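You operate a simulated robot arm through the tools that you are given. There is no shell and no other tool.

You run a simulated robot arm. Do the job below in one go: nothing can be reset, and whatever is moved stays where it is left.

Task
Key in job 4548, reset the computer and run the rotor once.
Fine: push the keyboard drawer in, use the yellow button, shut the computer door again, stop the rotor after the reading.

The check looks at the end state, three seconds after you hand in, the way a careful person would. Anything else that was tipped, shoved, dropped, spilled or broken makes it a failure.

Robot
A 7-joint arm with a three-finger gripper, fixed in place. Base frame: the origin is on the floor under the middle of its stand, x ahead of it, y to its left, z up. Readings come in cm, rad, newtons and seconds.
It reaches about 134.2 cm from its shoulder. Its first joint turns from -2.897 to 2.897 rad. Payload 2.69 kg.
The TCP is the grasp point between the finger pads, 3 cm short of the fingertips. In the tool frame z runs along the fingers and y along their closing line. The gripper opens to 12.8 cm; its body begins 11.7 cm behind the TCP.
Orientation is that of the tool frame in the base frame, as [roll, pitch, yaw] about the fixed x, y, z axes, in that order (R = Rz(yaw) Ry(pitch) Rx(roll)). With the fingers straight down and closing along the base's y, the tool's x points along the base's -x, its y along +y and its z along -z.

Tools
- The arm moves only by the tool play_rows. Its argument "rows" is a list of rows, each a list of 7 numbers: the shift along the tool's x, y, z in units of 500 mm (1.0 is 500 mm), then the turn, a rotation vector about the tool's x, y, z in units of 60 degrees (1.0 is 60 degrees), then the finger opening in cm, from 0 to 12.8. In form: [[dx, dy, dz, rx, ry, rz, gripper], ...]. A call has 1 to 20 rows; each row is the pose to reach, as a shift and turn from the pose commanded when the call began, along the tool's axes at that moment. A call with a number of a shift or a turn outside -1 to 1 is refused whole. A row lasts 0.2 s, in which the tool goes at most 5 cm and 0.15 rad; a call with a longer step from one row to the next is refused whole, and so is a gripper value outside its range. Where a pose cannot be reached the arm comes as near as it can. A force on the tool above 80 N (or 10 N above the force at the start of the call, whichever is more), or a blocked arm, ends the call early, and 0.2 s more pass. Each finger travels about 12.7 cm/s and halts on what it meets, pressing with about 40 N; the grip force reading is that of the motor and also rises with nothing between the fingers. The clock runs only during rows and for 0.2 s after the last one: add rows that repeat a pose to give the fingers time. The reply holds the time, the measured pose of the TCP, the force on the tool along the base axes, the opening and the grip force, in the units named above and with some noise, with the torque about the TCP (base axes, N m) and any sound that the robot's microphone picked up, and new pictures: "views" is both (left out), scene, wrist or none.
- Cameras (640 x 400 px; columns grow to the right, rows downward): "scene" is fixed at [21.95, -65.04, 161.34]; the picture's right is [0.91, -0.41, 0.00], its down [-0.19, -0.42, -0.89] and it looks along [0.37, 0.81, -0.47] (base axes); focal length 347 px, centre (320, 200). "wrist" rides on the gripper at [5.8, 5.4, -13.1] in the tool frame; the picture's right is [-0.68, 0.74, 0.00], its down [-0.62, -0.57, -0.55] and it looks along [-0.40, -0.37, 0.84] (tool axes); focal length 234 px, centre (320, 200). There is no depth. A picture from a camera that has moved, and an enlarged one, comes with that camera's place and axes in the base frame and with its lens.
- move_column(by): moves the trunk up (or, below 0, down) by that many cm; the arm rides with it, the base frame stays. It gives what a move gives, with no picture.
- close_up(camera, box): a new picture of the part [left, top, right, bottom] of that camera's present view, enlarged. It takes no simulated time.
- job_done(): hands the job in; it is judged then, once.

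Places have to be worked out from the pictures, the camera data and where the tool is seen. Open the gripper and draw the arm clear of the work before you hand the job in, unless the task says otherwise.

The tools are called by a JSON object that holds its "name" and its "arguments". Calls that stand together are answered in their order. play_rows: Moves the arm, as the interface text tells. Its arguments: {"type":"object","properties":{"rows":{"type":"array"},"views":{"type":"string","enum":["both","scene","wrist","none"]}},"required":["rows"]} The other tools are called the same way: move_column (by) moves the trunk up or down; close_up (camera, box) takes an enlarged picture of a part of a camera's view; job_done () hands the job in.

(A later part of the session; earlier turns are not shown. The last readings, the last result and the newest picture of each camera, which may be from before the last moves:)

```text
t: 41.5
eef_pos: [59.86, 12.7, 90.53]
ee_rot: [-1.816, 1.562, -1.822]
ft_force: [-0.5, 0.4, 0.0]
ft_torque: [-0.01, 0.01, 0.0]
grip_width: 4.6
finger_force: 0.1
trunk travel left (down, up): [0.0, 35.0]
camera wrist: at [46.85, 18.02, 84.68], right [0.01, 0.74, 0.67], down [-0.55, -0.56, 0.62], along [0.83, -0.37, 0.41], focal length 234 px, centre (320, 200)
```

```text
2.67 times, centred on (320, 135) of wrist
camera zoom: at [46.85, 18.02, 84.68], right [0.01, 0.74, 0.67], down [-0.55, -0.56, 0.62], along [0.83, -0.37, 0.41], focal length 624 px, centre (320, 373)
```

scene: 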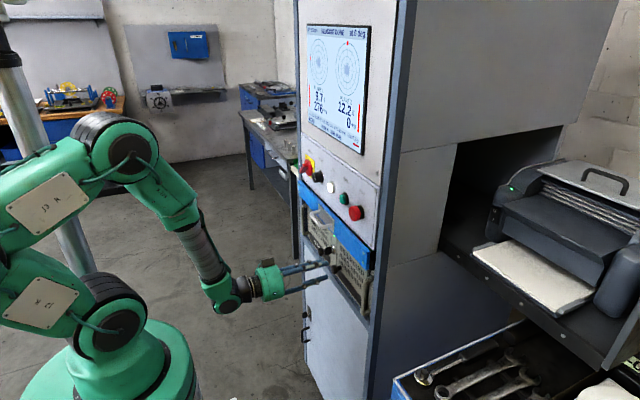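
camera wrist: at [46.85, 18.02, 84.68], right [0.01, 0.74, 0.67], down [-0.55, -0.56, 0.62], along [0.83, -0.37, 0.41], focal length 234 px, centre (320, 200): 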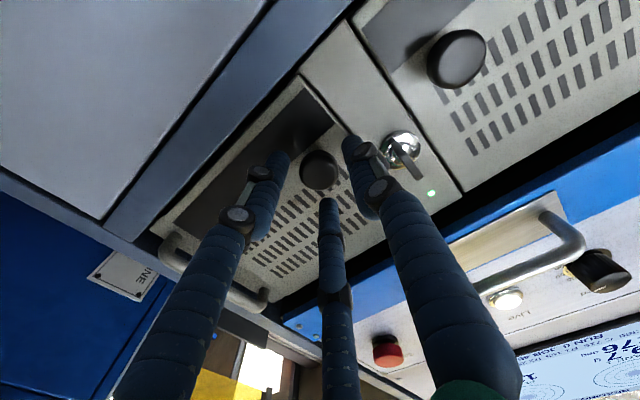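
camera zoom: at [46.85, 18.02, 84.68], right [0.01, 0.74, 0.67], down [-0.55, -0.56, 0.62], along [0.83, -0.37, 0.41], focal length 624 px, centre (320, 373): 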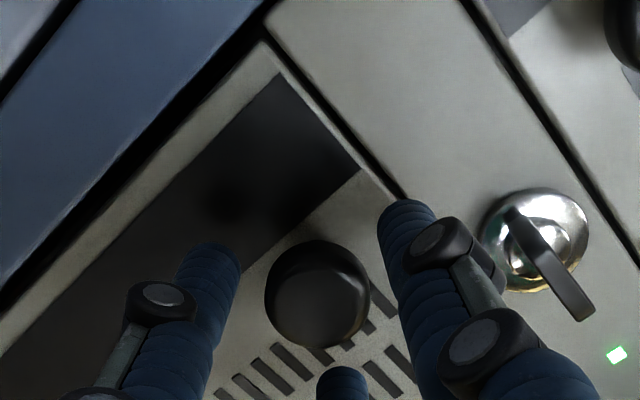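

The knob sits between the three fingertips. I advance 1.2 cm and close on it.

{"name": "play_rows", "arguments": {"rows": [[0, 0, 0.012, 0, 0, 0, 4.6], [0, 0, 0.024, 0, 0, 0, 4.6], [0, 0, 0.024, 0, 0, 0, 3.5], [0, 0, 0.024, 0, 0, 0, 2.5], [0, 0, 0.024, 0, 0, 0, 1.5], [0, 0, 0.024, 0, 0, 0, 1.0], [0, 0, 0.024, 0, 0, 0, 1.0]], "views": "wrist"}}

{"name": "close_up", "arguments": {"camera": "wrist", "box": [200, 60, 440, 210]}}

{"name": "close_up", "arguments": {"camera": "scene", "box": [290, 220, 380, 300]}}

```text
t: 43.1
eef_pos: [60.95, 12.72, 90.53]
ee_rot: [-2.012, 1.558, -2.018]
ft_force: [0.2, -12.0, -11.7]
ft_torque: [-0.08, 0.02, -0.41]
grip_width: 2.92
finger_force: 45.3
trunk travel left (down, up): [0.0, 35.0]
camera wrist: at [48.01, 18.05, 84.65], right [0.01, 0.74, 0.67], down [-0.55, -0.55, 0.62], along [0.84, -0.37, 0.4], focal length 234 px, centre (320, 200)
```

wrist: 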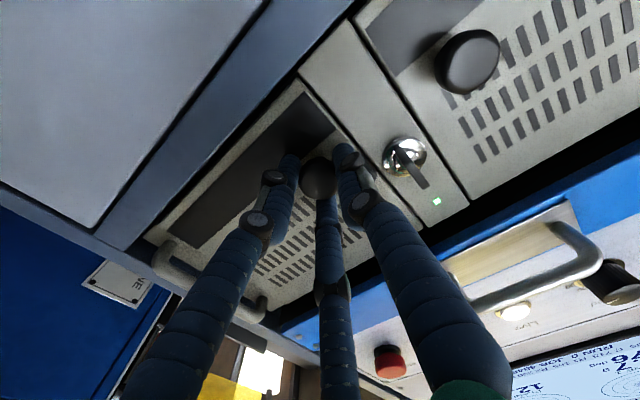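

```text
2.67 times, centred on (320, 135) of wrist
camera zoom: at [48.01, 18.05, 84.65], right [0.01, 0.74, 0.67], down [-0.55, -0.55, 0.62], along [0.84, -0.37, 0.4], focal length 624 px, centre (320, 373)
```

zoom: 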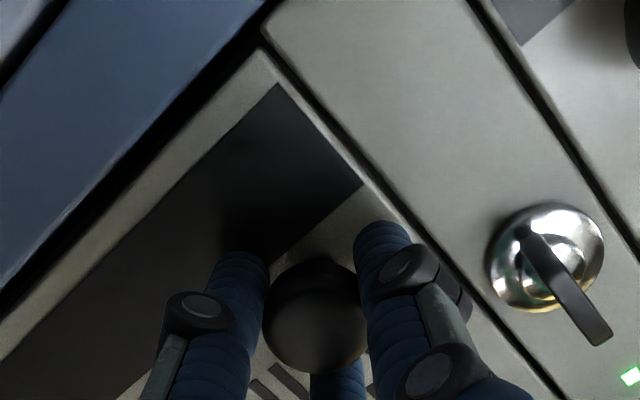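

```text
5.00 times, centred on (335, 260) of scene
camera zoom: at [21.95, -65.04, 161.34], right [0.91, -0.41, 0.0], down [-0.19, -0.42, -0.89], along [0.37, 0.81, -0.47], focal length 1736 px, centre (245, -100)
```

zoom: 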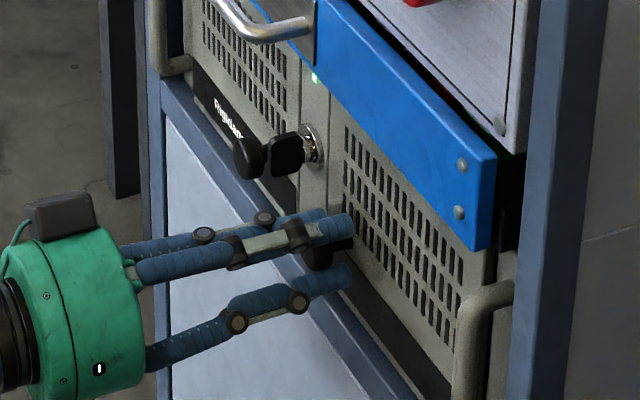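

The knob is gripped: 2.9 cm wide, 45 N grip. I pull gently 0.8 cm along -x to see whether this door yields.

{"name": "play_rows", "arguments": {"rows": [[0, 0, -0.004, 0, 0, 0, 1.0], [0, 0, -0.008, 0, 0, 0, 1.0], [0, 0, -0.012, 0, 0, 0, 1.0], [0, 0, -0.016, 0, 0, 0, 1.0]], "views": "wrist"}}

{"name": "close_up", "arguments": {"camera": "wrist", "box": [200, 60, 440, 210]}}

{"name": "close_up", "arguments": {"camera": "scene", "box": [290, 220, 380, 300]}}

```text
t: 44.1
eef_pos: [60.27, 12.65, 90.26]
ee_rot: [-2.197, 1.556, -2.2]
ft_force: [4.9, -8.5, -32.8]
ft_torque: [0.0, 0.59, 0.36]
grip_width: 2.73
finger_force: 44.8
trunk travel left (down, up): [0.0, 35.0]
camera wrist: at [47.19, 18.03, 84.53], right [0.01, 0.74, 0.67], down [-0.55, -0.55, 0.63], along [0.84, -0.37, 0.4], focal length 234 px, centre (320, 200)
```

wrist: 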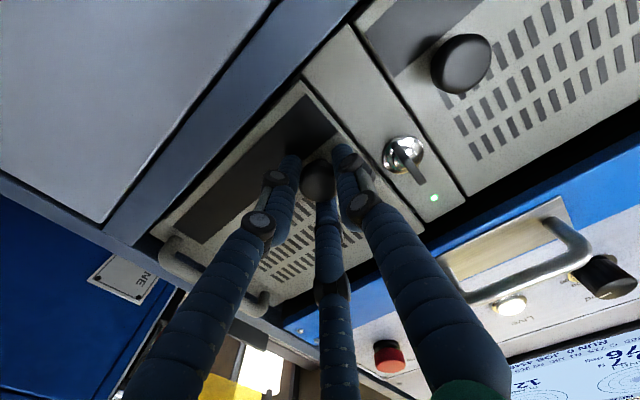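

```text
2.67 times, centred on (320, 135) of wrist
camera zoom: at [47.19, 18.03, 84.53], right [0.01, 0.74, 0.67], down [-0.55, -0.55, 0.63], along [0.84, -0.37, 0.4], focal length 624 px, centre (320, 373)
```

zoom: 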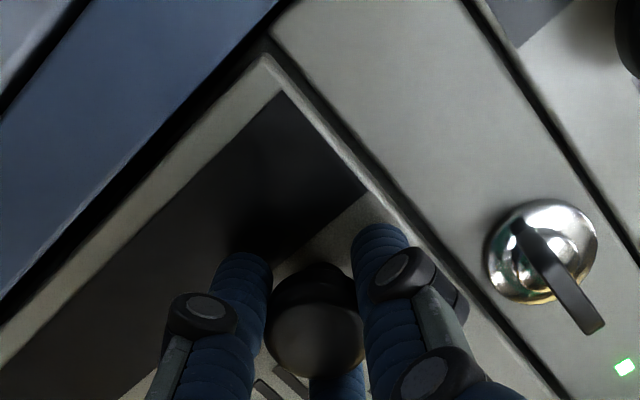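

```text
5.00 times, centred on (335, 260) of scene
camera zoom: at [21.95, -65.04, 161.34], right [0.91, -0.41, 0.0], down [-0.19, -0.42, -0.89], along [0.37, 0.81, -0.47], focal length 1736 px, centre (245, -100)
```

zoom: 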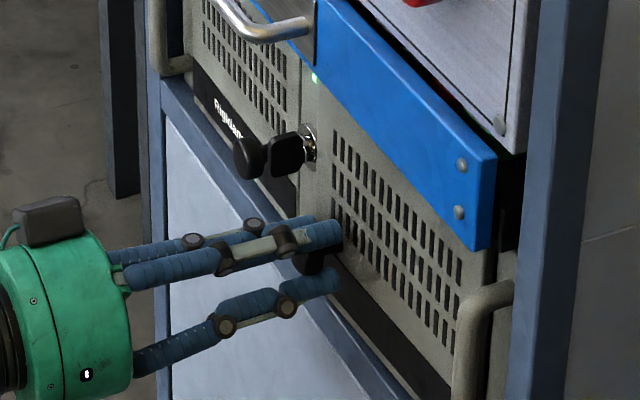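

The right door's inner edge has come out slightly and swings on its outer (-y) edge, so it is not locked. I ease the tool 0.3 cm down to relieve the vertical force and follow the arc about the hinge at about (65, -2.7) for 15°.

{"name": "play_rows", "arguments": {"rows": [[0.006, 0, 0, 0, 0, 0, 1.0], [0.006, -0.0047, -0.0132, -0.0417, 0, 0, 1.0], [0.006, -0.0094, -0.0264, -0.0833, 0, 0, 1.0], [0.006, -0.0152, -0.0391, -0.125, 0, 0, 1.0], [0.006, -0.021, -0.0518, -0.1667, 0, 0, 1.0], [0.006, -0.028, -0.064, -0.2083, 0, 0, 1.0], [0.006, -0.035, -0.0762, -0.25, 0, 0, 1.0]], "views": "both"}}

{"name": "close_up", "arguments": {"camera": "wrist", "box": [200, 60, 440, 210]}}

{"name": "close_up", "arguments": {"camera": "scene", "box": [290, 220, 380, 300]}}

```text
t: 45.1
eef_pos: [58.53, 12.2, 90.48]
ee_rot: [-2.279, 1.518, -2.201]
ft_force: [0.0, -7.8, -13.6]
ft_torque: [-0.02, 0.12, -0.51]
grip_width: 2.85
finger_force: 13.1
out of reach, approached as far as the arm can: row 3, 4
trunk travel left (down, up): [0.0, 35.0]
stopped in row 4: the force on the tool passed its limit at 94 N (the readings are from after the stop); the commanded pose is now the measured one
camera wrist: at [44.93, 16.18, 84.74], right [-0.04, 0.76, 0.65], down [-0.48, -0.58, 0.66], along [0.88, -0.29, 0.39], focal length 234 px, centre (320, 200)
```

scene: 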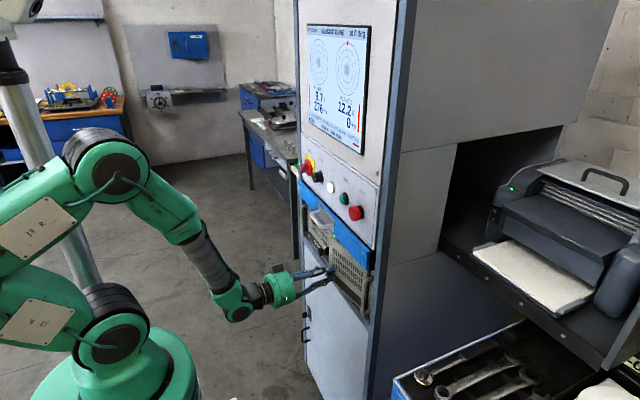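
wrist: 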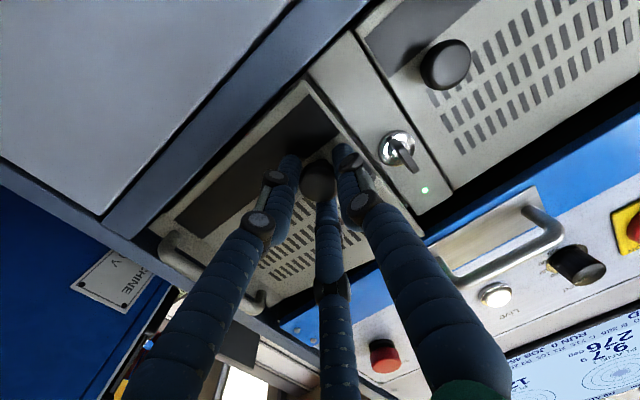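

```text
2.67 times, centred on (320, 135) of wrist
camera zoom: at [44.93, 16.18, 84.74], right [-0.04, 0.76, 0.65], down [-0.48, -0.58, 0.66], along [0.88, -0.29, 0.39], focal length 624 px, centre (320, 373)
```

zoom: 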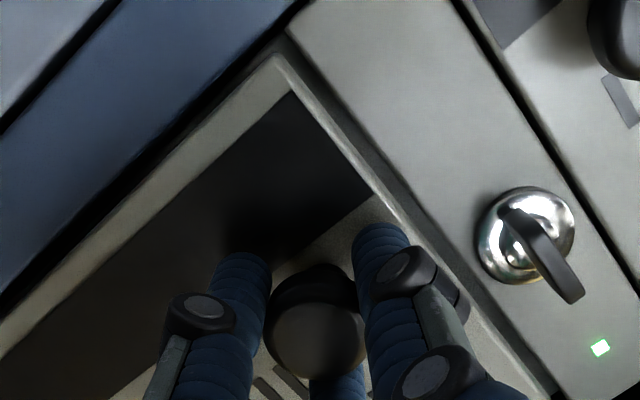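

```text
5.00 times, centred on (335, 260) of scene
camera zoom: at [21.95, -65.04, 161.34], right [0.91, -0.41, 0.0], down [-0.19, -0.42, -0.89], along [0.37, 0.81, -0.47], focal length 1736 px, centre (245, -100)
```

zoom: 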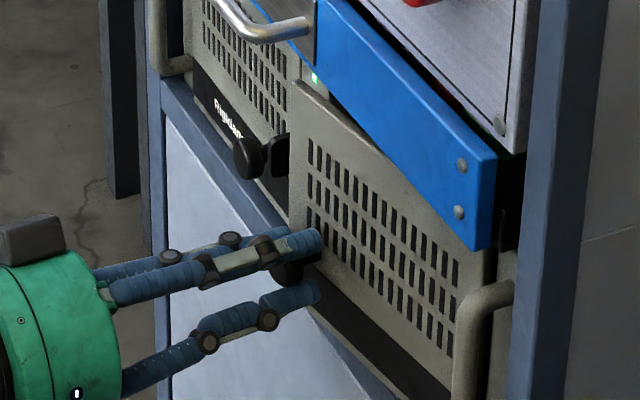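

The door is about 10° open, but this level pose runs into the arm's reach limit. I let go of the knob, back off and re-pitch the tool to 60°, which the arm handles better.

{"name": "play_rows", "arguments": {"rows": [[0, 0, 0, 0, 0, 0, 3.6], [0, 0, 0, 0, 0, 0, 5], [0, 0, 0, 0, 0, 0, 5], [0, 0, -0.04, 0, 0, 0, 5], [0, 0, -0.08, 0, 0, 0, 5], [-0.0166, 0.001, -0.0882, 0.0157, 0.1171, 0.0146, 5], [-0.0332, 0.002, -0.0964, 0.0313, 0.2342, 0.0291, 5], [-0.0498, 0.003, -0.1046, 0.047, 0.3513, 0.0437, 5], [-0.0664, 0.0039, -0.1128, 0.0626, 0.4684, 0.0582, 5], [-0.0664, 0.0039, -0.1128, 0.0626, 0.4684, 0.0582, 5]], "views": "both"}}

{"name": "close_up", "arguments": {"camera": "wrist", "box": [200, 60, 440, 210]}}

{"name": "close_up", "arguments": {"camera": "scene", "box": [270, 210, 390, 310]}}

```text
t: 47.3
eef_pos: [52.87, 12.2, 94.24]
ee_rot: [3.14, 1.054, -3.141]
ft_force: [-0.2, 0.2, 0.1]
ft_torque: [0.03, 0.02, 0.0]
grip_width: 5.04
finger_force: 0.1
trunk travel left (down, up): [0.0, 35.0]
camera wrist: at [38.7, 17.53, 95.54], right [0.33, 0.74, 0.59], down [-0.17, -0.57, 0.81], along [0.93, -0.37, -0.06], focal length 234 px, centre (320, 200)
```

scene: 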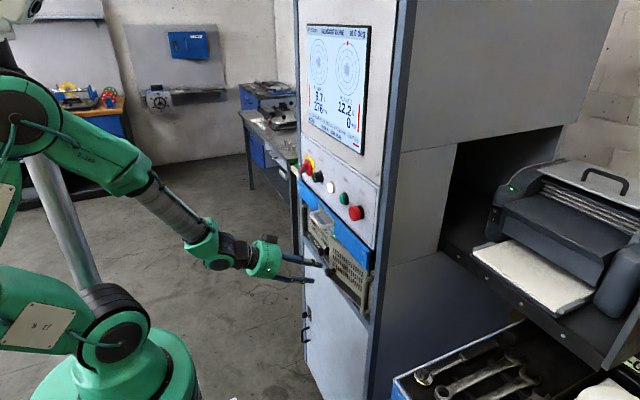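
wrist: 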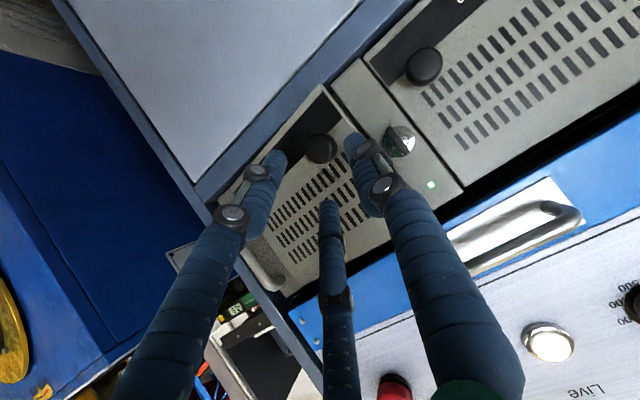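

```text
2.67 times, centred on (320, 135) of wrist
camera zoom: at [38.7, 17.53, 95.54], right [0.33, 0.74, 0.59], down [-0.17, -0.57, 0.81], along [0.93, -0.37, -0.06], focal length 624 px, centre (320, 373)
```

zoom: 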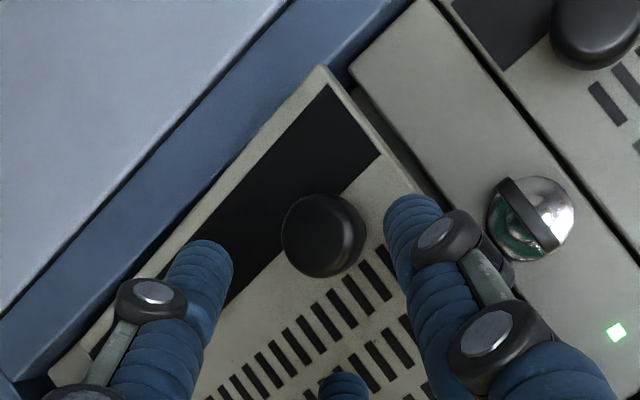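

```text
4.00 times, centred on (330, 260) of scene
camera zoom: at [21.95, -65.04, 161.34], right [0.91, -0.41, 0.0], down [-0.19, -0.42, -0.89], along [0.37, 0.81, -0.47], focal length 1389 px, centre (280, -40)
```

zoom: 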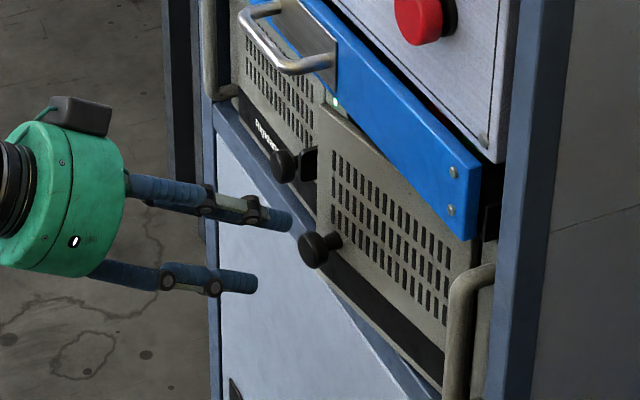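

The door stays at about 10° and the knob is at (59.85, 12.2, 90.3), straight ahead along the tool axis. I advance 6.6 cm and re-grip.

{"name": "play_rows", "arguments": {"rows": [[0, 0, 0.044, 0, 0, 0, 5], [0, 0, 0.088, 0, 0, 0, 5], [0, 0, 0.11, 0, 0, 0, 5], [0, 0, 0.132, 0, 0, 0, 5], [0, 0, 0.132, 0, 0, 0, 3.5], [0, 0, 0.132, 0, 0, 0, 2.2], [0, 0, 0.132, 0, 0, 0, 1.2], [0, 0, 0.132, 0, 0, 0, 1.0]], "views": "wrist"}}

{"name": "close_up", "arguments": {"camera": "scene", "box": [270, 210, 390, 310]}}

```text
t: 49.1
eef_pos: [58.81, 12.17, 90.89]
ee_rot: [3.139, 1.055, -3.14]
ft_force: [0.7, 7.6, 0.3]
ft_torque: [0.16, 0.08, 0.53]
grip_width: 3.12
finger_force: 45.0
trunk travel left (down, up): [0.0, 35.0]
camera wrist: at [44.52, 17.5, 92.3], right [0.33, 0.74, 0.59], down [-0.17, -0.57, 0.81], along [0.93, -0.37, -0.06], focal length 234 px, centre (320, 200)
```

wrist: 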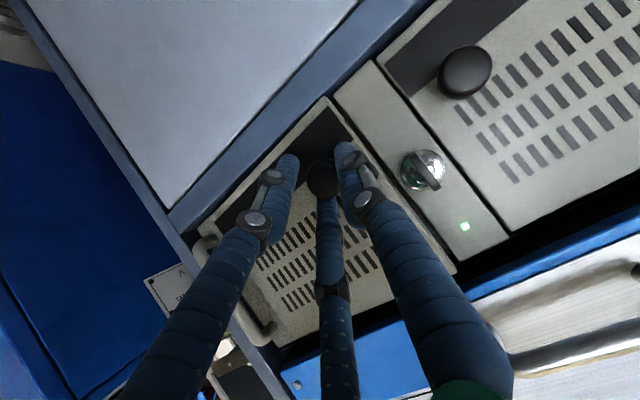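

```text
4.00 times, centred on (330, 260) of scene
camera zoom: at [21.95, -65.04, 161.34], right [0.91, -0.41, 0.0], down [-0.19, -0.42, -0.89], along [0.37, 0.81, -0.47], focal length 1389 px, centre (280, -40)
```

zoom: 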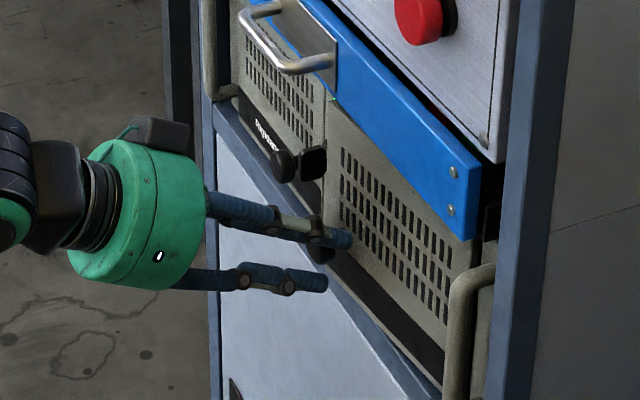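

Gripped again with little force. I pull along the door's arc about 15° further, keeping the tool orientation fixed.

{"name": "play_rows", "arguments": {"rows": [[0.0064, -0.0045, -0.0112, 0, 0, 0, 1.0], [0.0127, -0.0094, -0.0224, 0, 0, 0, 1.0], [0.0189, -0.0152, -0.0332, 0, 0, 0, 1.0], [0.025, -0.0212, -0.044, 0, 0, 0, 1.0], [0.0309, -0.028, -0.0543, 0, 0, 0, 1.0], [0.0367, -0.0352, -0.0645, 0, 0, 0, 1.0]], "views": "wrist"}}

{"name": "close_up", "arguments": {"camera": "scene", "box": [270, 210, 390, 310]}}

```text
t: 50.5
eef_pos: [54.95, 10.5, 90.94]
ee_rot: [3.142, 1.054, -3.135]
ft_force: [-32.8, 57.9, 19.6]
ft_torque: [0.5, -0.22, 1.23]
grip_width: 3.11
finger_force: 45.2
trunk travel left (down, up): [0.0, 35.0]
camera wrist: at [40.73, 15.89, 92.3], right [0.33, 0.74, 0.59], down [-0.17, -0.57, 0.81], along [0.93, -0.37, -0.06], focal length 234 px, centre (320, 200)
```

wrist: 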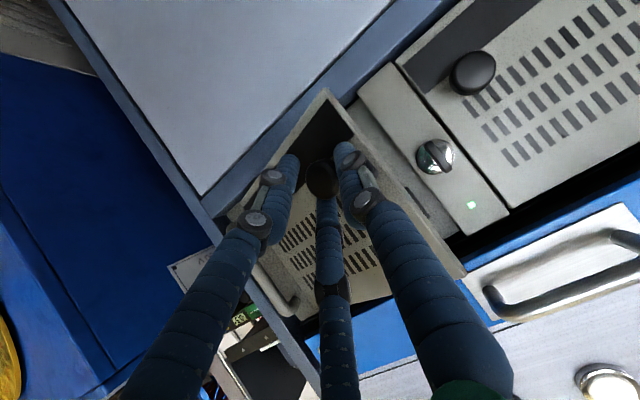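

```text
4.00 times, centred on (330, 260) of scene
camera zoom: at [21.95, -65.04, 161.34], right [0.91, -0.41, 0.0], down [-0.19, -0.42, -0.89], along [0.37, 0.81, -0.47], focal length 1389 px, centre (280, -40)
```

zoom: 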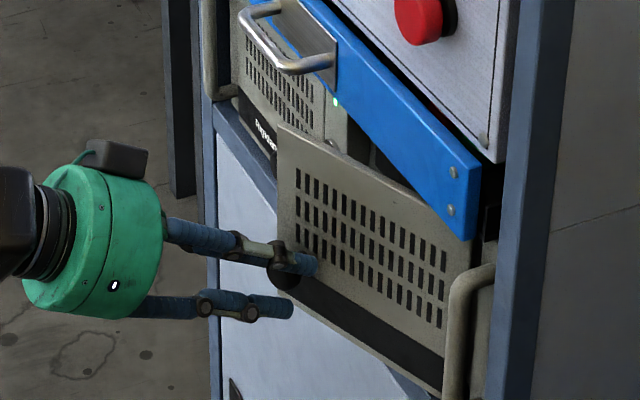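

The door is about 20° open, but side force is building up on the grip. I release the knob and back away to re-measure and look behind the door.

{"name": "play_rows", "arguments": {"rows": [[0, 0.006, 0, 0, 0, 0, 2.8], [0, 0.008, 0, 0, 0, 0, 4], [0, 0.008, 0, 0, 0, 0, 5.5], [0, 0.008, 0, 0, 0, 0, 5.5], [0, 0.008, -0.05, 0, 0, 0, 5.5], [0, 0.008, -0.12, 0, 0, 0, 5.5], [0, 0.008, -0.12, 0, 0, 0, 5.5]], "views": "wrist"}}

{"name": "close_up", "arguments": {"camera": "scene", "box": [270, 210, 390, 310]}}

{"name": "close_up", "arguments": {"camera": "wrist", "box": [220, 60, 500, 235]}}

```text
t: 52.1
eef_pos: [49.66, 10.81, 93.81]
ee_rot: [3.141, 1.053, -3.14]
ft_force: [0.9, -0.3, -0.5]
ft_torque: [-0.03, -0.01, -0.02]
grip_width: 5.5
finger_force: 0.1
trunk travel left (down, up): [0.0, 35.0]
camera wrist: at [35.43, 16.08, 95.09], right [0.33, 0.74, 0.59], down [-0.17, -0.57, 0.81], along [0.93, -0.37, -0.06], focal length 234 px, centre (320, 200)
```

wrist: 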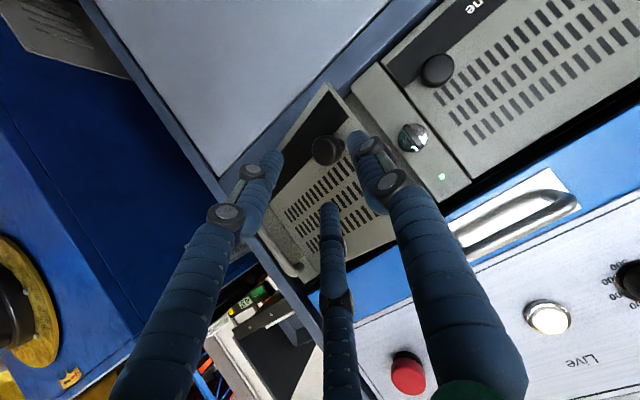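

```text
4.00 times, centred on (330, 260) of scene
camera zoom: at [21.95, -65.04, 161.34], right [0.91, -0.41, 0.0], down [-0.19, -0.42, -0.89], along [0.37, 0.81, -0.47], focal length 1389 px, centre (280, -40)
```

zoom: 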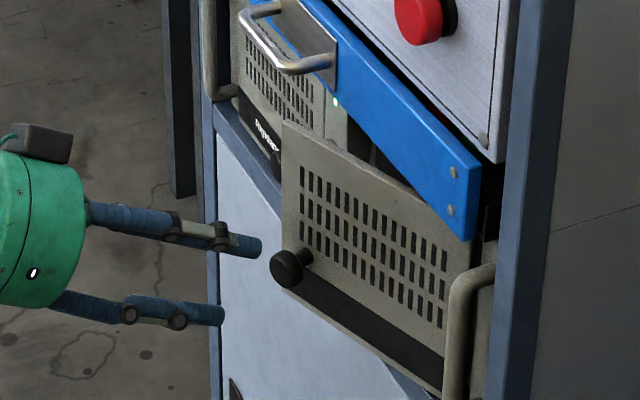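

```text
2.29 times, centred on (360, 148) of wrist
camera zoom: at [35.43, 16.08, 95.09], right [0.33, 0.74, 0.59], down [-0.17, -0.57, 0.81], along [0.93, -0.37, -0.06], focal length 535 px, centre (229, 320)
```

zoom: 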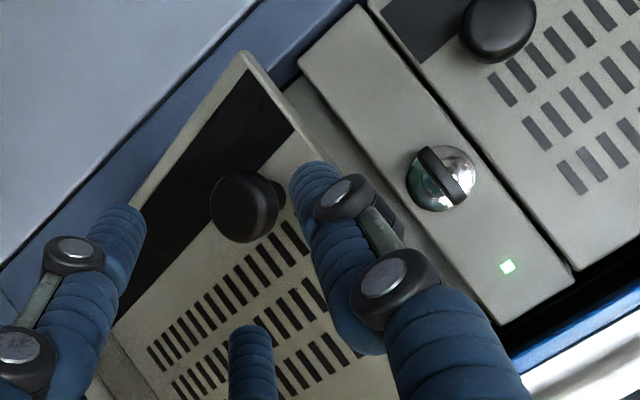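

The door holds at about 20°. I swing the hand over to the left so the wrist camera can see in behind the opened door.

{"name": "play_rows", "arguments": {"rows": [[0, 0.075, 0, 0, 0, 0, 5.5], [0, 0.15, 0, 0, 0, 0, 5.5], [0, 0.225, 0, 0, 0, 0, 5.5], [0, 0.3, 0, 0, 0, 0, 5.5], [0, 0.375, 0, 0, 0, 0, 5.5], [0, 0.45, 0, 0, 0, 0, 5.5], [0, 0.525, 0, 0, 0, 0, 5.5], [0, 0.6, 0, 0, 0, 0, 5.5], [0, 0.6, 0, 0, 0, 0, 5.5]], "views": "both"}}

{"name": "close_up", "arguments": {"camera": "wrist", "box": [160, 140, 400, 290]}}

```text
t: 54.1
eef_pos: [49.63, 40.72, 93.95]
ee_rot: [3.14, 1.053, 3.141]
ft_force: [-0.1, -0.5, -0.2]
ft_torque: [-0.01, -0.01, 0.02]
grip_width: 5.49
finger_force: 0.1
trunk travel left (down, up): [0.0, 35.0]
camera wrist: at [35.33, 46.02, 95.26], right [0.33, 0.74, 0.59], down [-0.17, -0.57, 0.81], along [0.93, -0.37, -0.06], focal length 234 px, centre (320, 200)
```

scene: 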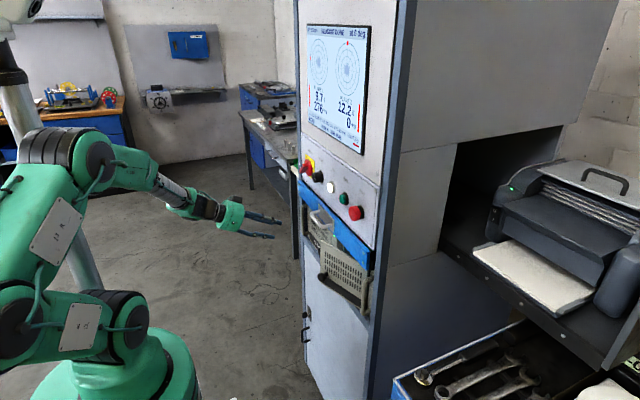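
wrist: 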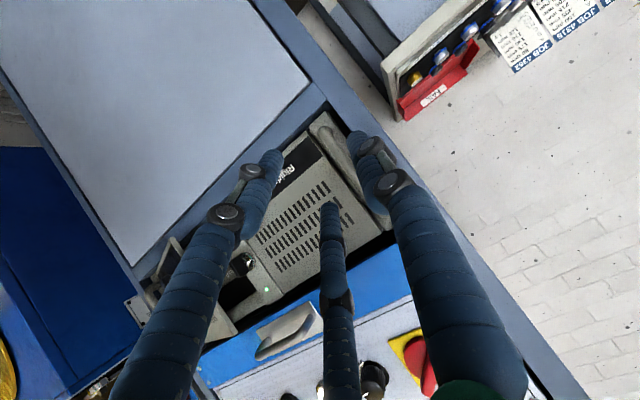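

```text
2.67 times, centred on (280, 215) of wrist
camera zoom: at [35.33, 46.02, 95.26], right [0.33, 0.74, 0.59], down [-0.17, -0.57, 0.81], along [0.93, -0.37, -0.06], focal length 624 px, centre (427, 160)
```

zoom: 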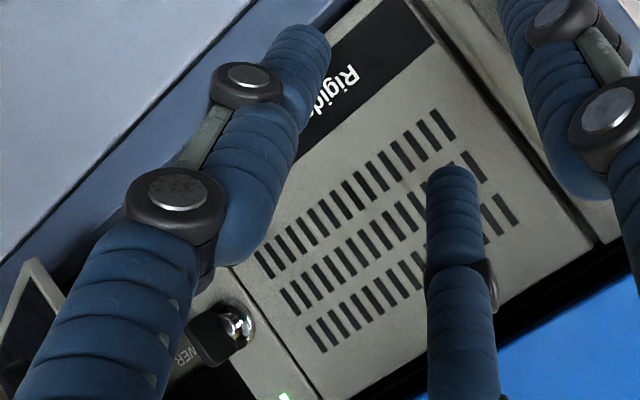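

Behind the right door something labelled "...WER" (POWER) is visible, so this door hides the buttons. I zoom in there.

{"name": "close_up", "arguments": {"camera": "wrist", "box": [190, 230, 280, 330]}}

```text
4.00 times, centred on (235, 280) of wrist
camera zoom: at [35.33, 46.02, 95.26], right [0.33, 0.74, 0.59], down [-0.17, -0.57, 0.81], along [0.93, -0.37, -0.06], focal length 937 px, centre (660, -120)
```

zoom: 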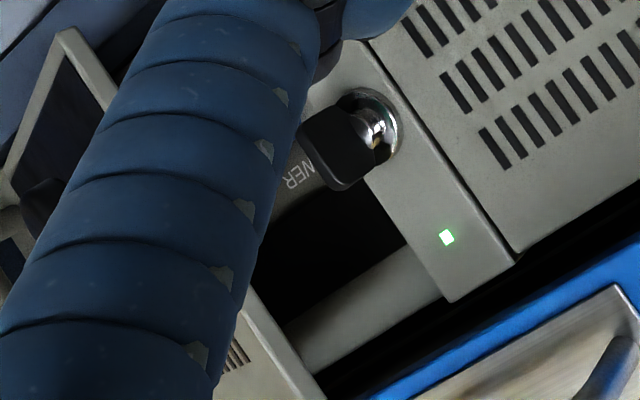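

I yaw the hand 30° to the right and open the fingers wide so the space behind the door becomes visible between them.

{"name": "play_rows", "arguments": {"rows": [[0, 0, 0, 0.1087, 0, 0.0618, 8], [0, 0, 0, 0.2174, 0, 0.1235, 10], [0, 0, 0, 0.3261, 0, 0.1853, 12.8], [0, 0, 0, 0.4348, 0, 0.247, 12.8], [0, 0, 0, 0.4348, 0, 0.247, 12.8]], "views": "wrist"}}

{"name": "close_up", "arguments": {"camera": "wrist", "box": [200, 100, 440, 250]}}

```text
t: 55.3
eef_pos: [49.67, 40.79, 93.83]
ee_rot: [-3.141, 1.053, 2.619]
ft_force: [-0.6, -0.5, -0.8]
ft_torque: [0.02, -0.05, 0.0]
grip_width: 12.8
finger_force: 0.1
trunk travel left (down, up): [0.0, 35.0]
camera wrist: at [40.08, 52.54, 95.18], right [0.66, 0.47, 0.59], down [-0.43, -0.4, 0.81], along [0.62, -0.78, -0.06], focal length 234 px, centre (320, 200)
```

wrist: 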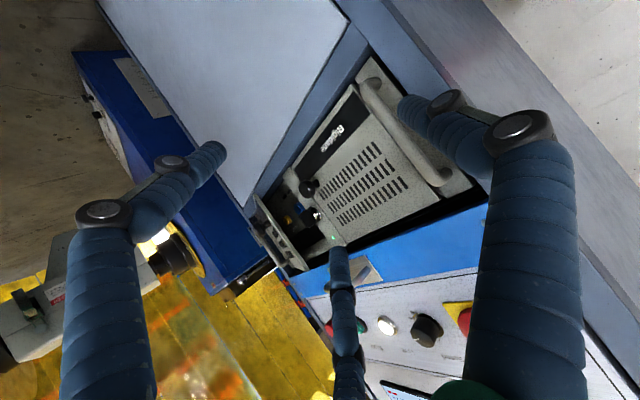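

```text
2.67 times, centred on (320, 175) of wrist
camera zoom: at [40.08, 52.54, 95.18], right [0.66, 0.47, 0.59], down [-0.43, -0.4, 0.81], along [0.62, -0.78, -0.06], focal length 624 px, centre (320, 267)
```

zoom: 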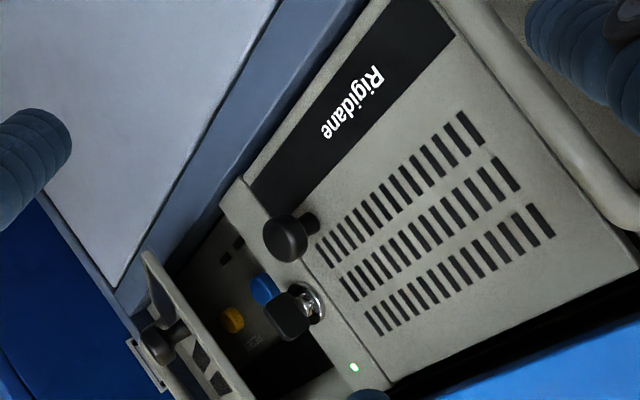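

A yellow and a blue button are visible behind the right door. I zoom in on them.

{"name": "close_up", "arguments": {"camera": "wrist", "box": [250, 180, 330, 245]}}

```text
6.15 times, centred on (290, 212) of wrist
camera zoom: at [40.08, 52.54, 95.18], right [0.66, 0.47, 0.59], down [-0.43, -0.4, 0.81], along [0.62, -0.78, -0.06], focal length 1441 px, centre (505, 123)
```

zoom: 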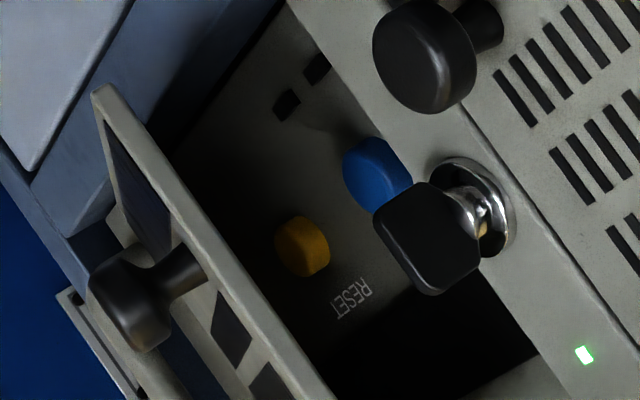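

RESET is the yellow one, at roughly y≈5.6, z≈91 on a panel at about x≈66; POWER is the blue one beside it and must not be touched. The door must open much further, so I go back to re-grip the knob, this time yawed 15° with the door.

{"name": "play_rows", "arguments": {"rows": [[-0.0208, -0.0672, 0.0355, -0.0815, 0, -0.0464, 10], [-0.0416, -0.1344, 0.071, -0.163, 0, -0.0928, 7], [-0.0623, -0.2016, 0.1064, -0.2444, 0, -0.1392, 5.5], [-0.0831, -0.2688, 0.1419, -0.3259, 0, -0.1856, 5.5], [-0.1039, -0.336, 0.1774, -0.4074, 0, -0.232, 5.5], [-0.1247, -0.4032, 0.2129, -0.4889, 0, -0.2784, 5.5], [-0.1454, -0.4704, 0.2483, -0.5703, 0, -0.3248, 5.5], [-0.1662, -0.5376, 0.2838, -0.6518, 0, -0.3712, 5.5], [-0.1662, -0.5376, 0.2838, -0.6518, 0, -0.3712, 5.5]], "views": "both"}}

{"name": "close_up", "arguments": {"camera": "wrist", "box": [200, 60, 440, 210]}}

```text
t: 57.3
eef_pos: [50.23, 13.77, 92.09]
ee_rot: [-3.138, 1.051, -2.881]
ft_force: [-0.2, 0.1, 0.0]
ft_torque: [0.03, -0.03, -0.01]
grip_width: 5.52
finger_force: 0.0
out of reach, approached as far as the arm can: row 8
trunk travel left (down, up): [0.0, 35.0]
camera wrist: at [35.11, 15.34, 93.52], right [0.14, 0.8, 0.59], down [-0.02, -0.59, 0.81], along [0.99, -0.12, -0.06], focal length 234 px, centre (320, 200)
```

scene: 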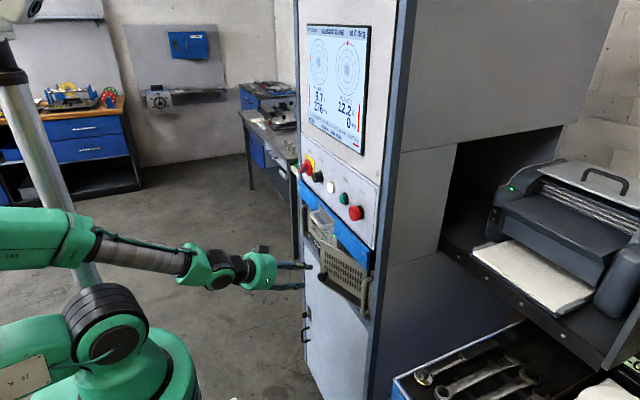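
wrist: 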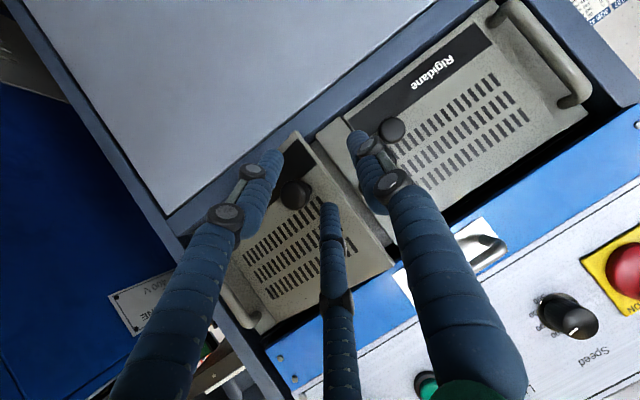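

```text
2.67 times, centred on (320, 135) of wrist
camera zoom: at [35.11, 15.34, 93.52], right [0.14, 0.8, 0.59], down [-0.02, -0.59, 0.81], along [0.99, -0.12, -0.06], focal length 624 px, centre (320, 373)
```

zoom: 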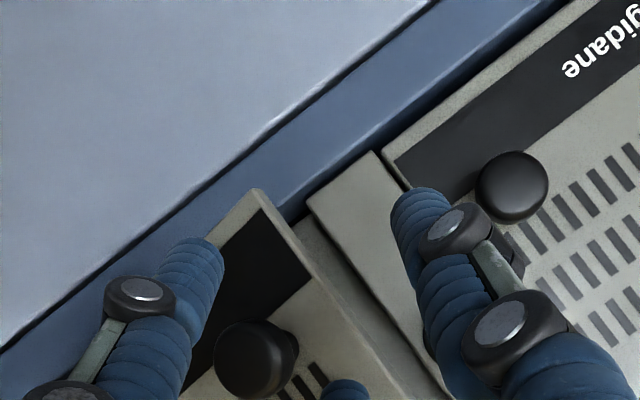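

At 15° yaw the arm stops just short of the knob's line. I try a spot further forward, at (52.5, 9.8, 92.8), with the same orientation to see whether the knob can be gripped from here.

{"name": "play_rows", "arguments": {"rows": [[0.003, -0.035, 0.01, 0, 0, 0, 5.5], [0.005, -0.07, 0.02, 0, 0, 0, 5.5], [0.0054, -0.088, 0.0274, 0, 0, 0, 5.5], [0.0054, -0.088, 0.0274, 0, 0, 0, 5.5]], "views": "wrist"}}

{"name": "close_up", "arguments": {"camera": "wrist", "box": [200, 60, 440, 210]}}

```text
t: 58.3
eef_pos: [50.56, 11.04, 91.0]
ee_rot: [-3.085, 0.981, -2.873]
ft_force: [-0.4, 0.2, -0.3]
ft_torque: [0.0, -0.02, -0.01]
grip_width: 5.5
finger_force: 0.0
out of reach, approached as far as the arm can: row 1, 2, 3
trunk travel left (down, up): [0.0, 35.0]
camera wrist: at [35.55, 13.12, 93.22], right [0.2, 0.82, 0.54], down [0.0, -0.55, 0.83], along [0.98, -0.17, -0.12], focal length 234 px, centre (320, 200)
```

wrist: 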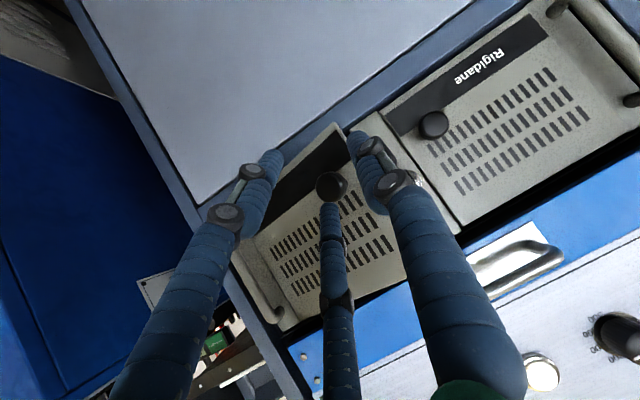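

```text
2.67 times, centred on (320, 135) of wrist
camera zoom: at [35.55, 13.12, 93.22], right [0.2, 0.82, 0.54], down [0.0, -0.55, 0.83], along [0.98, -0.17, -0.12], focal length 624 px, centre (320, 373)
```

zoom: 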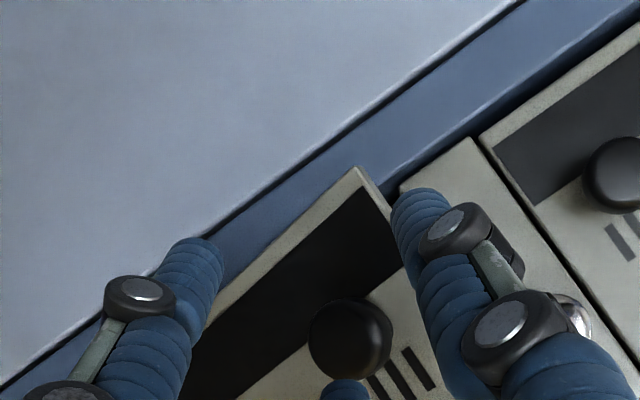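

The arm is at its limit here too. I use a steeper 45° pitch with 12° yaw, which moves the wrist up and away from the base, and set up 5.5 cm behind the knob.

{"name": "play_rows", "arguments": {"rows": [[-0.027, -0.01, -0.0095, -0.0034, 0.0621, 0.0102, 5.5], [-0.054, -0.02, -0.019, -0.0068, 0.1242, 0.0203, 5.5], [-0.0808, -0.0308, -0.0286, -0.0102, 0.1863, 0.0305, 5.5], [-0.0808, -0.0308, -0.0286, -0.0102, 0.1863, 0.0305, 5.5]], "views": "wrist"}}

{"name": "close_up", "arguments": {"camera": "wrist", "box": [200, 60, 440, 210]}}

{"name": "close_up", "arguments": {"camera": "scene", "box": [270, 210, 390, 310]}}

```text
t: 59.3
eef_pos: [53.93, 3.94, 97.29]
ee_rot: [3.093, 0.859, -2.925]
ft_force: [0.2, 0.1, 1.1]
ft_torque: [-0.02, 0.0, 0.02]
grip_width: 5.51
finger_force: 0.0
out of reach, approached as far as the arm can: row 1
trunk travel left (down, up): [0.0, 35.0]
camera wrist: at [39.36, 5.51, 101.68], right [0.25, 0.81, 0.54], down [0.14, -0.58, 0.81], along [0.96, -0.13, -0.25], focal length 234 px, centre (320, 200)
```

wrist: 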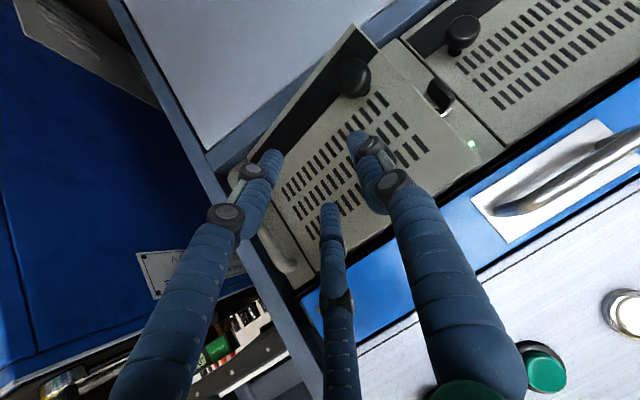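

```text
2.67 times, centred on (320, 135) of wrist
camera zoom: at [39.36, 5.51, 101.68], right [0.25, 0.81, 0.54], down [0.14, -0.58, 0.81], along [0.96, -0.13, -0.25], focal length 624 px, centre (320, 373)
```

zoom: 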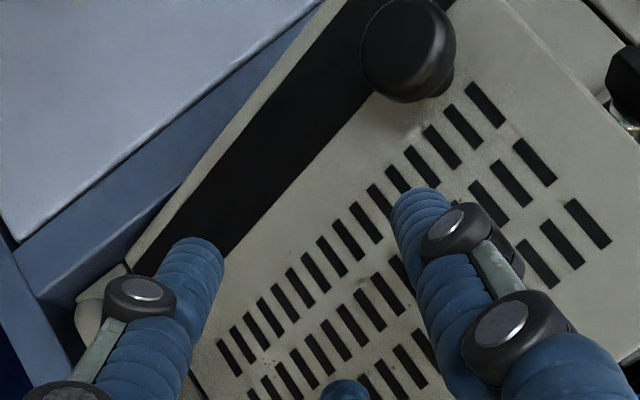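

```text
4.00 times, centred on (330, 260) of scene
camera zoom: at [21.95, -65.04, 161.34], right [0.91, -0.41, 0.0], down [-0.19, -0.42, -0.89], along [0.37, 0.81, -0.47], focal length 1389 px, centre (280, -40)
```

zoom: 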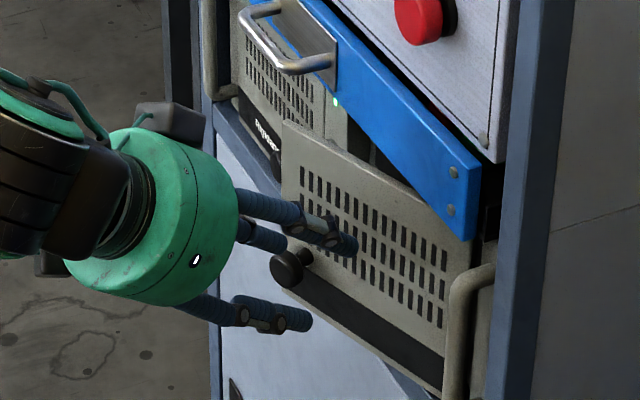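

The controller counted from the unreached target, so the tool ended at (53.9, 3.9, 97.3) with 49° pitch and 12° yaw, which it does reach. The knob is seen at (56.9, 10.95, 90.3). I move to 5 cm behind it along the tool axis.

{"name": "play_rows", "arguments": {"rows": [[0.0159, 0.0389, 0.0121, 0, 0, 0, 5.5], [0.0317, 0.0779, 0.0242, 0, 0, 0, 5.5], [0.0476, 0.1168, 0.0363, 0, 0, 0, 5.5], [0.0476, 0.1168, 0.0363, 0, 0, 0, 5.5]], "views": "wrist"}}

{"name": "close_up", "arguments": {"camera": "wrist", "box": [200, 60, 440, 210]}}

```text
t: 60.3
eef_pos: [52.29, 9.74, 94.48]
ee_rot: [3.093, 0.857, -2.925]
ft_force: [0.5, 0.2, -0.6]
ft_torque: [0.03, 0.03, -0.01]
grip_width: 5.51
finger_force: 0.0
trunk travel left (down, up): [0.0, 35.0]
camera wrist: at [37.66, 11.25, 98.92], right [0.25, 0.81, 0.54], down [0.14, -0.58, 0.81], along [0.96, -0.13, -0.25], focal length 234 px, centre (320, 200)
```

wrist: 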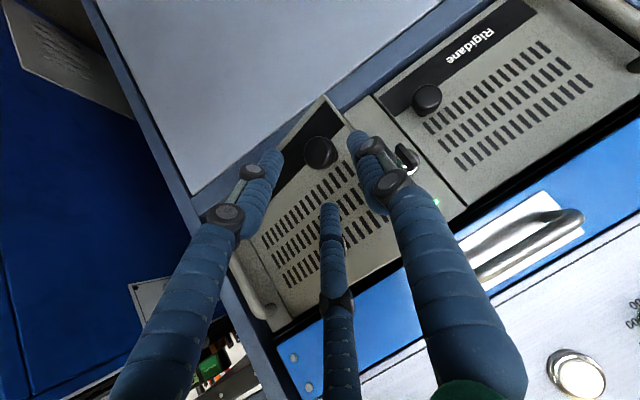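

```text
2.67 times, centred on (320, 135) of wrist
camera zoom: at [37.66, 11.25, 98.92], right [0.25, 0.81, 0.54], down [0.14, -0.58, 0.81], along [0.96, -0.13, -0.25], focal length 624 px, centre (320, 373)
```

zoom: 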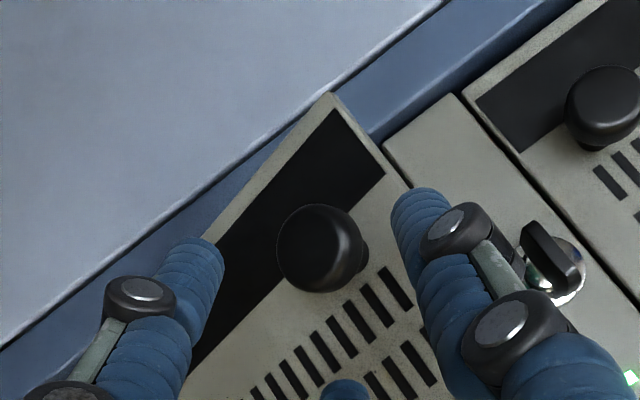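

Reachable and centred on the knob. I advance 5 cm along the tool axis and close on it.

{"name": "play_rows", "arguments": {"rows": [[0, 0, 0.035, 0, 0, 0, 5.5], [0, 0, 0.07, 0, 0, 0, 5.5], [0, 0, 0.1, 0, 0, 0, 5.5], [0, 0, 0.1, 0, 0, 0, 5.5], [0, 0, 0.1, 0, 0, 0, 4], [0, 0, 0.1, 0, 0, 0, 2.5], [0, 0, 0.1, 0, 0, 0, 1.2], [0, 0, 0.1, 0, 0, 0, 1.0]], "views": "wrist"}}

{"name": "close_up", "arguments": {"camera": "wrist", "box": [200, 60, 440, 210]}}

```text
t: 62.1
eef_pos: [55.94, 10.72, 91.64]
ee_rot: [3.091, 0.861, -2.927]
ft_force: [10.5, -15.6, 14.6]
ft_torque: [-0.03, -0.27, 0.01]
grip_width: 3.06
finger_force: 45.2
trunk travel left (down, up): [0.0, 35.0]
camera wrist: at [41.44, 12.3, 95.95], right [0.25, 0.81, 0.54], down [0.13, -0.58, 0.81], along [0.96, -0.13, -0.25], focal length 234 px, centre (320, 200)
```

wrist: 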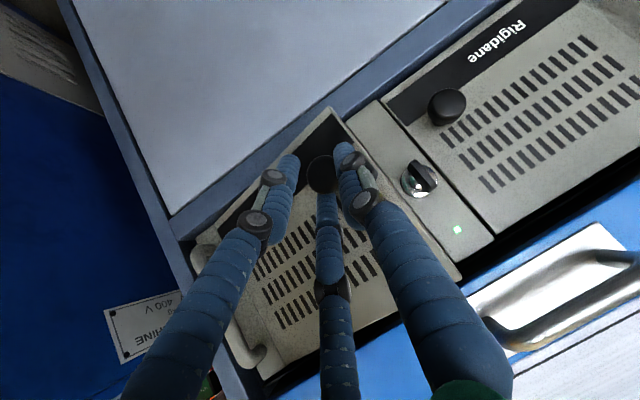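

```text
2.67 times, centred on (320, 135) of wrist
camera zoom: at [41.44, 12.3, 95.95], right [0.25, 0.81, 0.54], down [0.13, -0.58, 0.81], along [0.96, -0.13, -0.25], focal length 624 px, centre (320, 373)
```

zoom: 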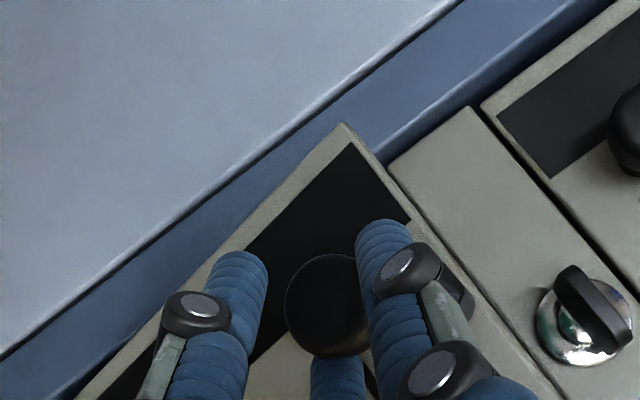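

Gripped again. I pull along the arc with a little yaw following, to about 35°.

{"name": "play_rows", "arguments": {"rows": [[0.0082, -0.0045, -0.0098, -0.0158, 0.0007, -0.0136, 1.0], [0.0165, -0.0099, -0.0197, -0.0316, 0.0014, -0.0272, 1.0], [0.0245, -0.0157, -0.0292, -0.0474, 0.0021, -0.0408, 1.0], [0.0326, -0.0228, -0.0389, -0.0632, 0.0028, -0.0544, 1.0], [0.0402, -0.0296, -0.0481, -0.079, 0.0035, -0.068, 1.0]], "views": "wrist"}}

{"name": "close_up", "arguments": {"camera": "scene", "box": [270, 210, 390, 310]}}

```text
t: 63.3
eef_pos: [53.23, 8.84, 91.61]
ee_rot: [3.094, 0.864, -2.812]
ft_force: [-4.8, 13.7, 54.1]
ft_torque: [0.94, -1.14, 0.98]
grip_width: 3.07
finger_force: 45.0
trunk travel left (down, up): [0.0, 35.0]
camera wrist: at [38.52, 8.69, 95.84], right [0.15, 0.83, 0.54], down [0.2, -0.56, 0.81], along [0.97, -0.02, -0.25], focal length 234 px, centre (320, 200)
```

wrist: 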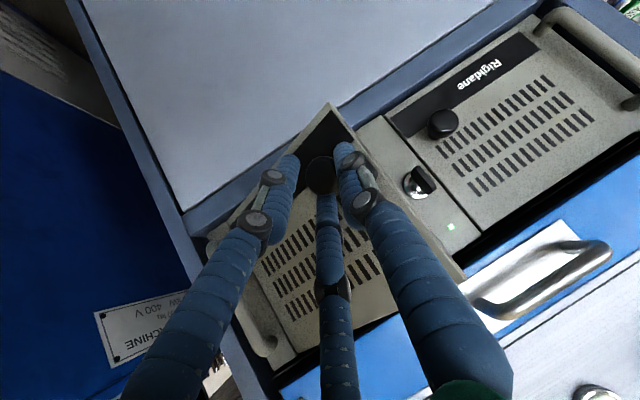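

```text
4.00 times, centred on (330, 260) of scene
camera zoom: at [21.95, -65.04, 161.34], right [0.91, -0.41, 0.0], down [-0.19, -0.42, -0.89], along [0.37, 0.81, -0.47], focal length 1389 px, centre (280, -40)
```

zoom: 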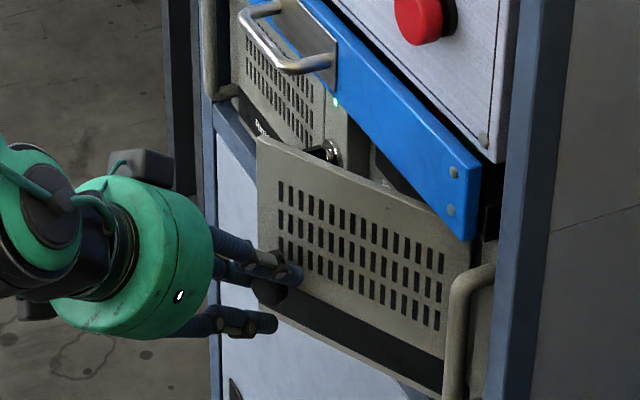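

About 33° open now; there is some upward force, so I ease the tool up 0.4 cm and pull on to about 42°.

{"name": "play_rows", "arguments": {"rows": [[-0.0061, 0.0003, -0.0052, 0, 0, 0, 1.0], [0.0013, -0.0074, -0.0142, -0.0158, 0.0007, -0.0136, 1.0], [0.0085, -0.0157, -0.0229, -0.0316, 0.0014, -0.0272, 1.0], [0.0156, -0.0239, -0.0315, -0.0474, 0.0021, -0.0408, 1.0]], "views": "none"}}

{"name": "close_up", "arguments": {"camera": "scene", "box": [270, 210, 390, 310]}}

```text
t: 64.3
eef_pos: [51.58, 7.0, 91.45]
ee_rot: [3.093, 0.853, -2.748]
ft_force: [-37.5, 39.1, 23.8]
ft_torque: [0.92, 0.02, 1.58]
grip_width: 3.16
finger_force: 44.9
trunk travel left (down, up): [0.0, 35.0]
```

```text
4.00 times, centred on (330, 260) of scene
camera zoom: at [21.95, -65.04, 161.34], right [0.91, -0.41, 0.0], down [-0.19, -0.42, -0.89], along [0.37, 0.81, -0.47], focal length 1389 px, centre (280, -40)
```

zoom: 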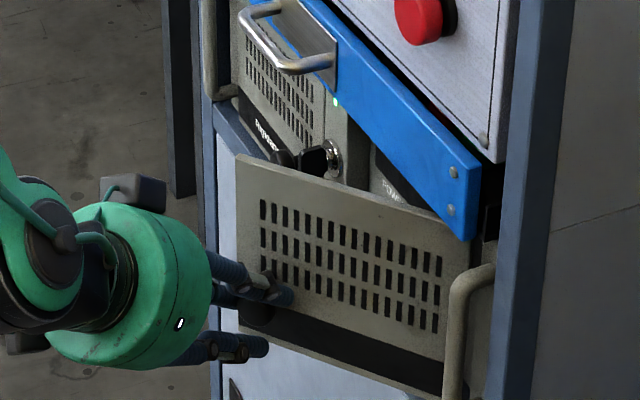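

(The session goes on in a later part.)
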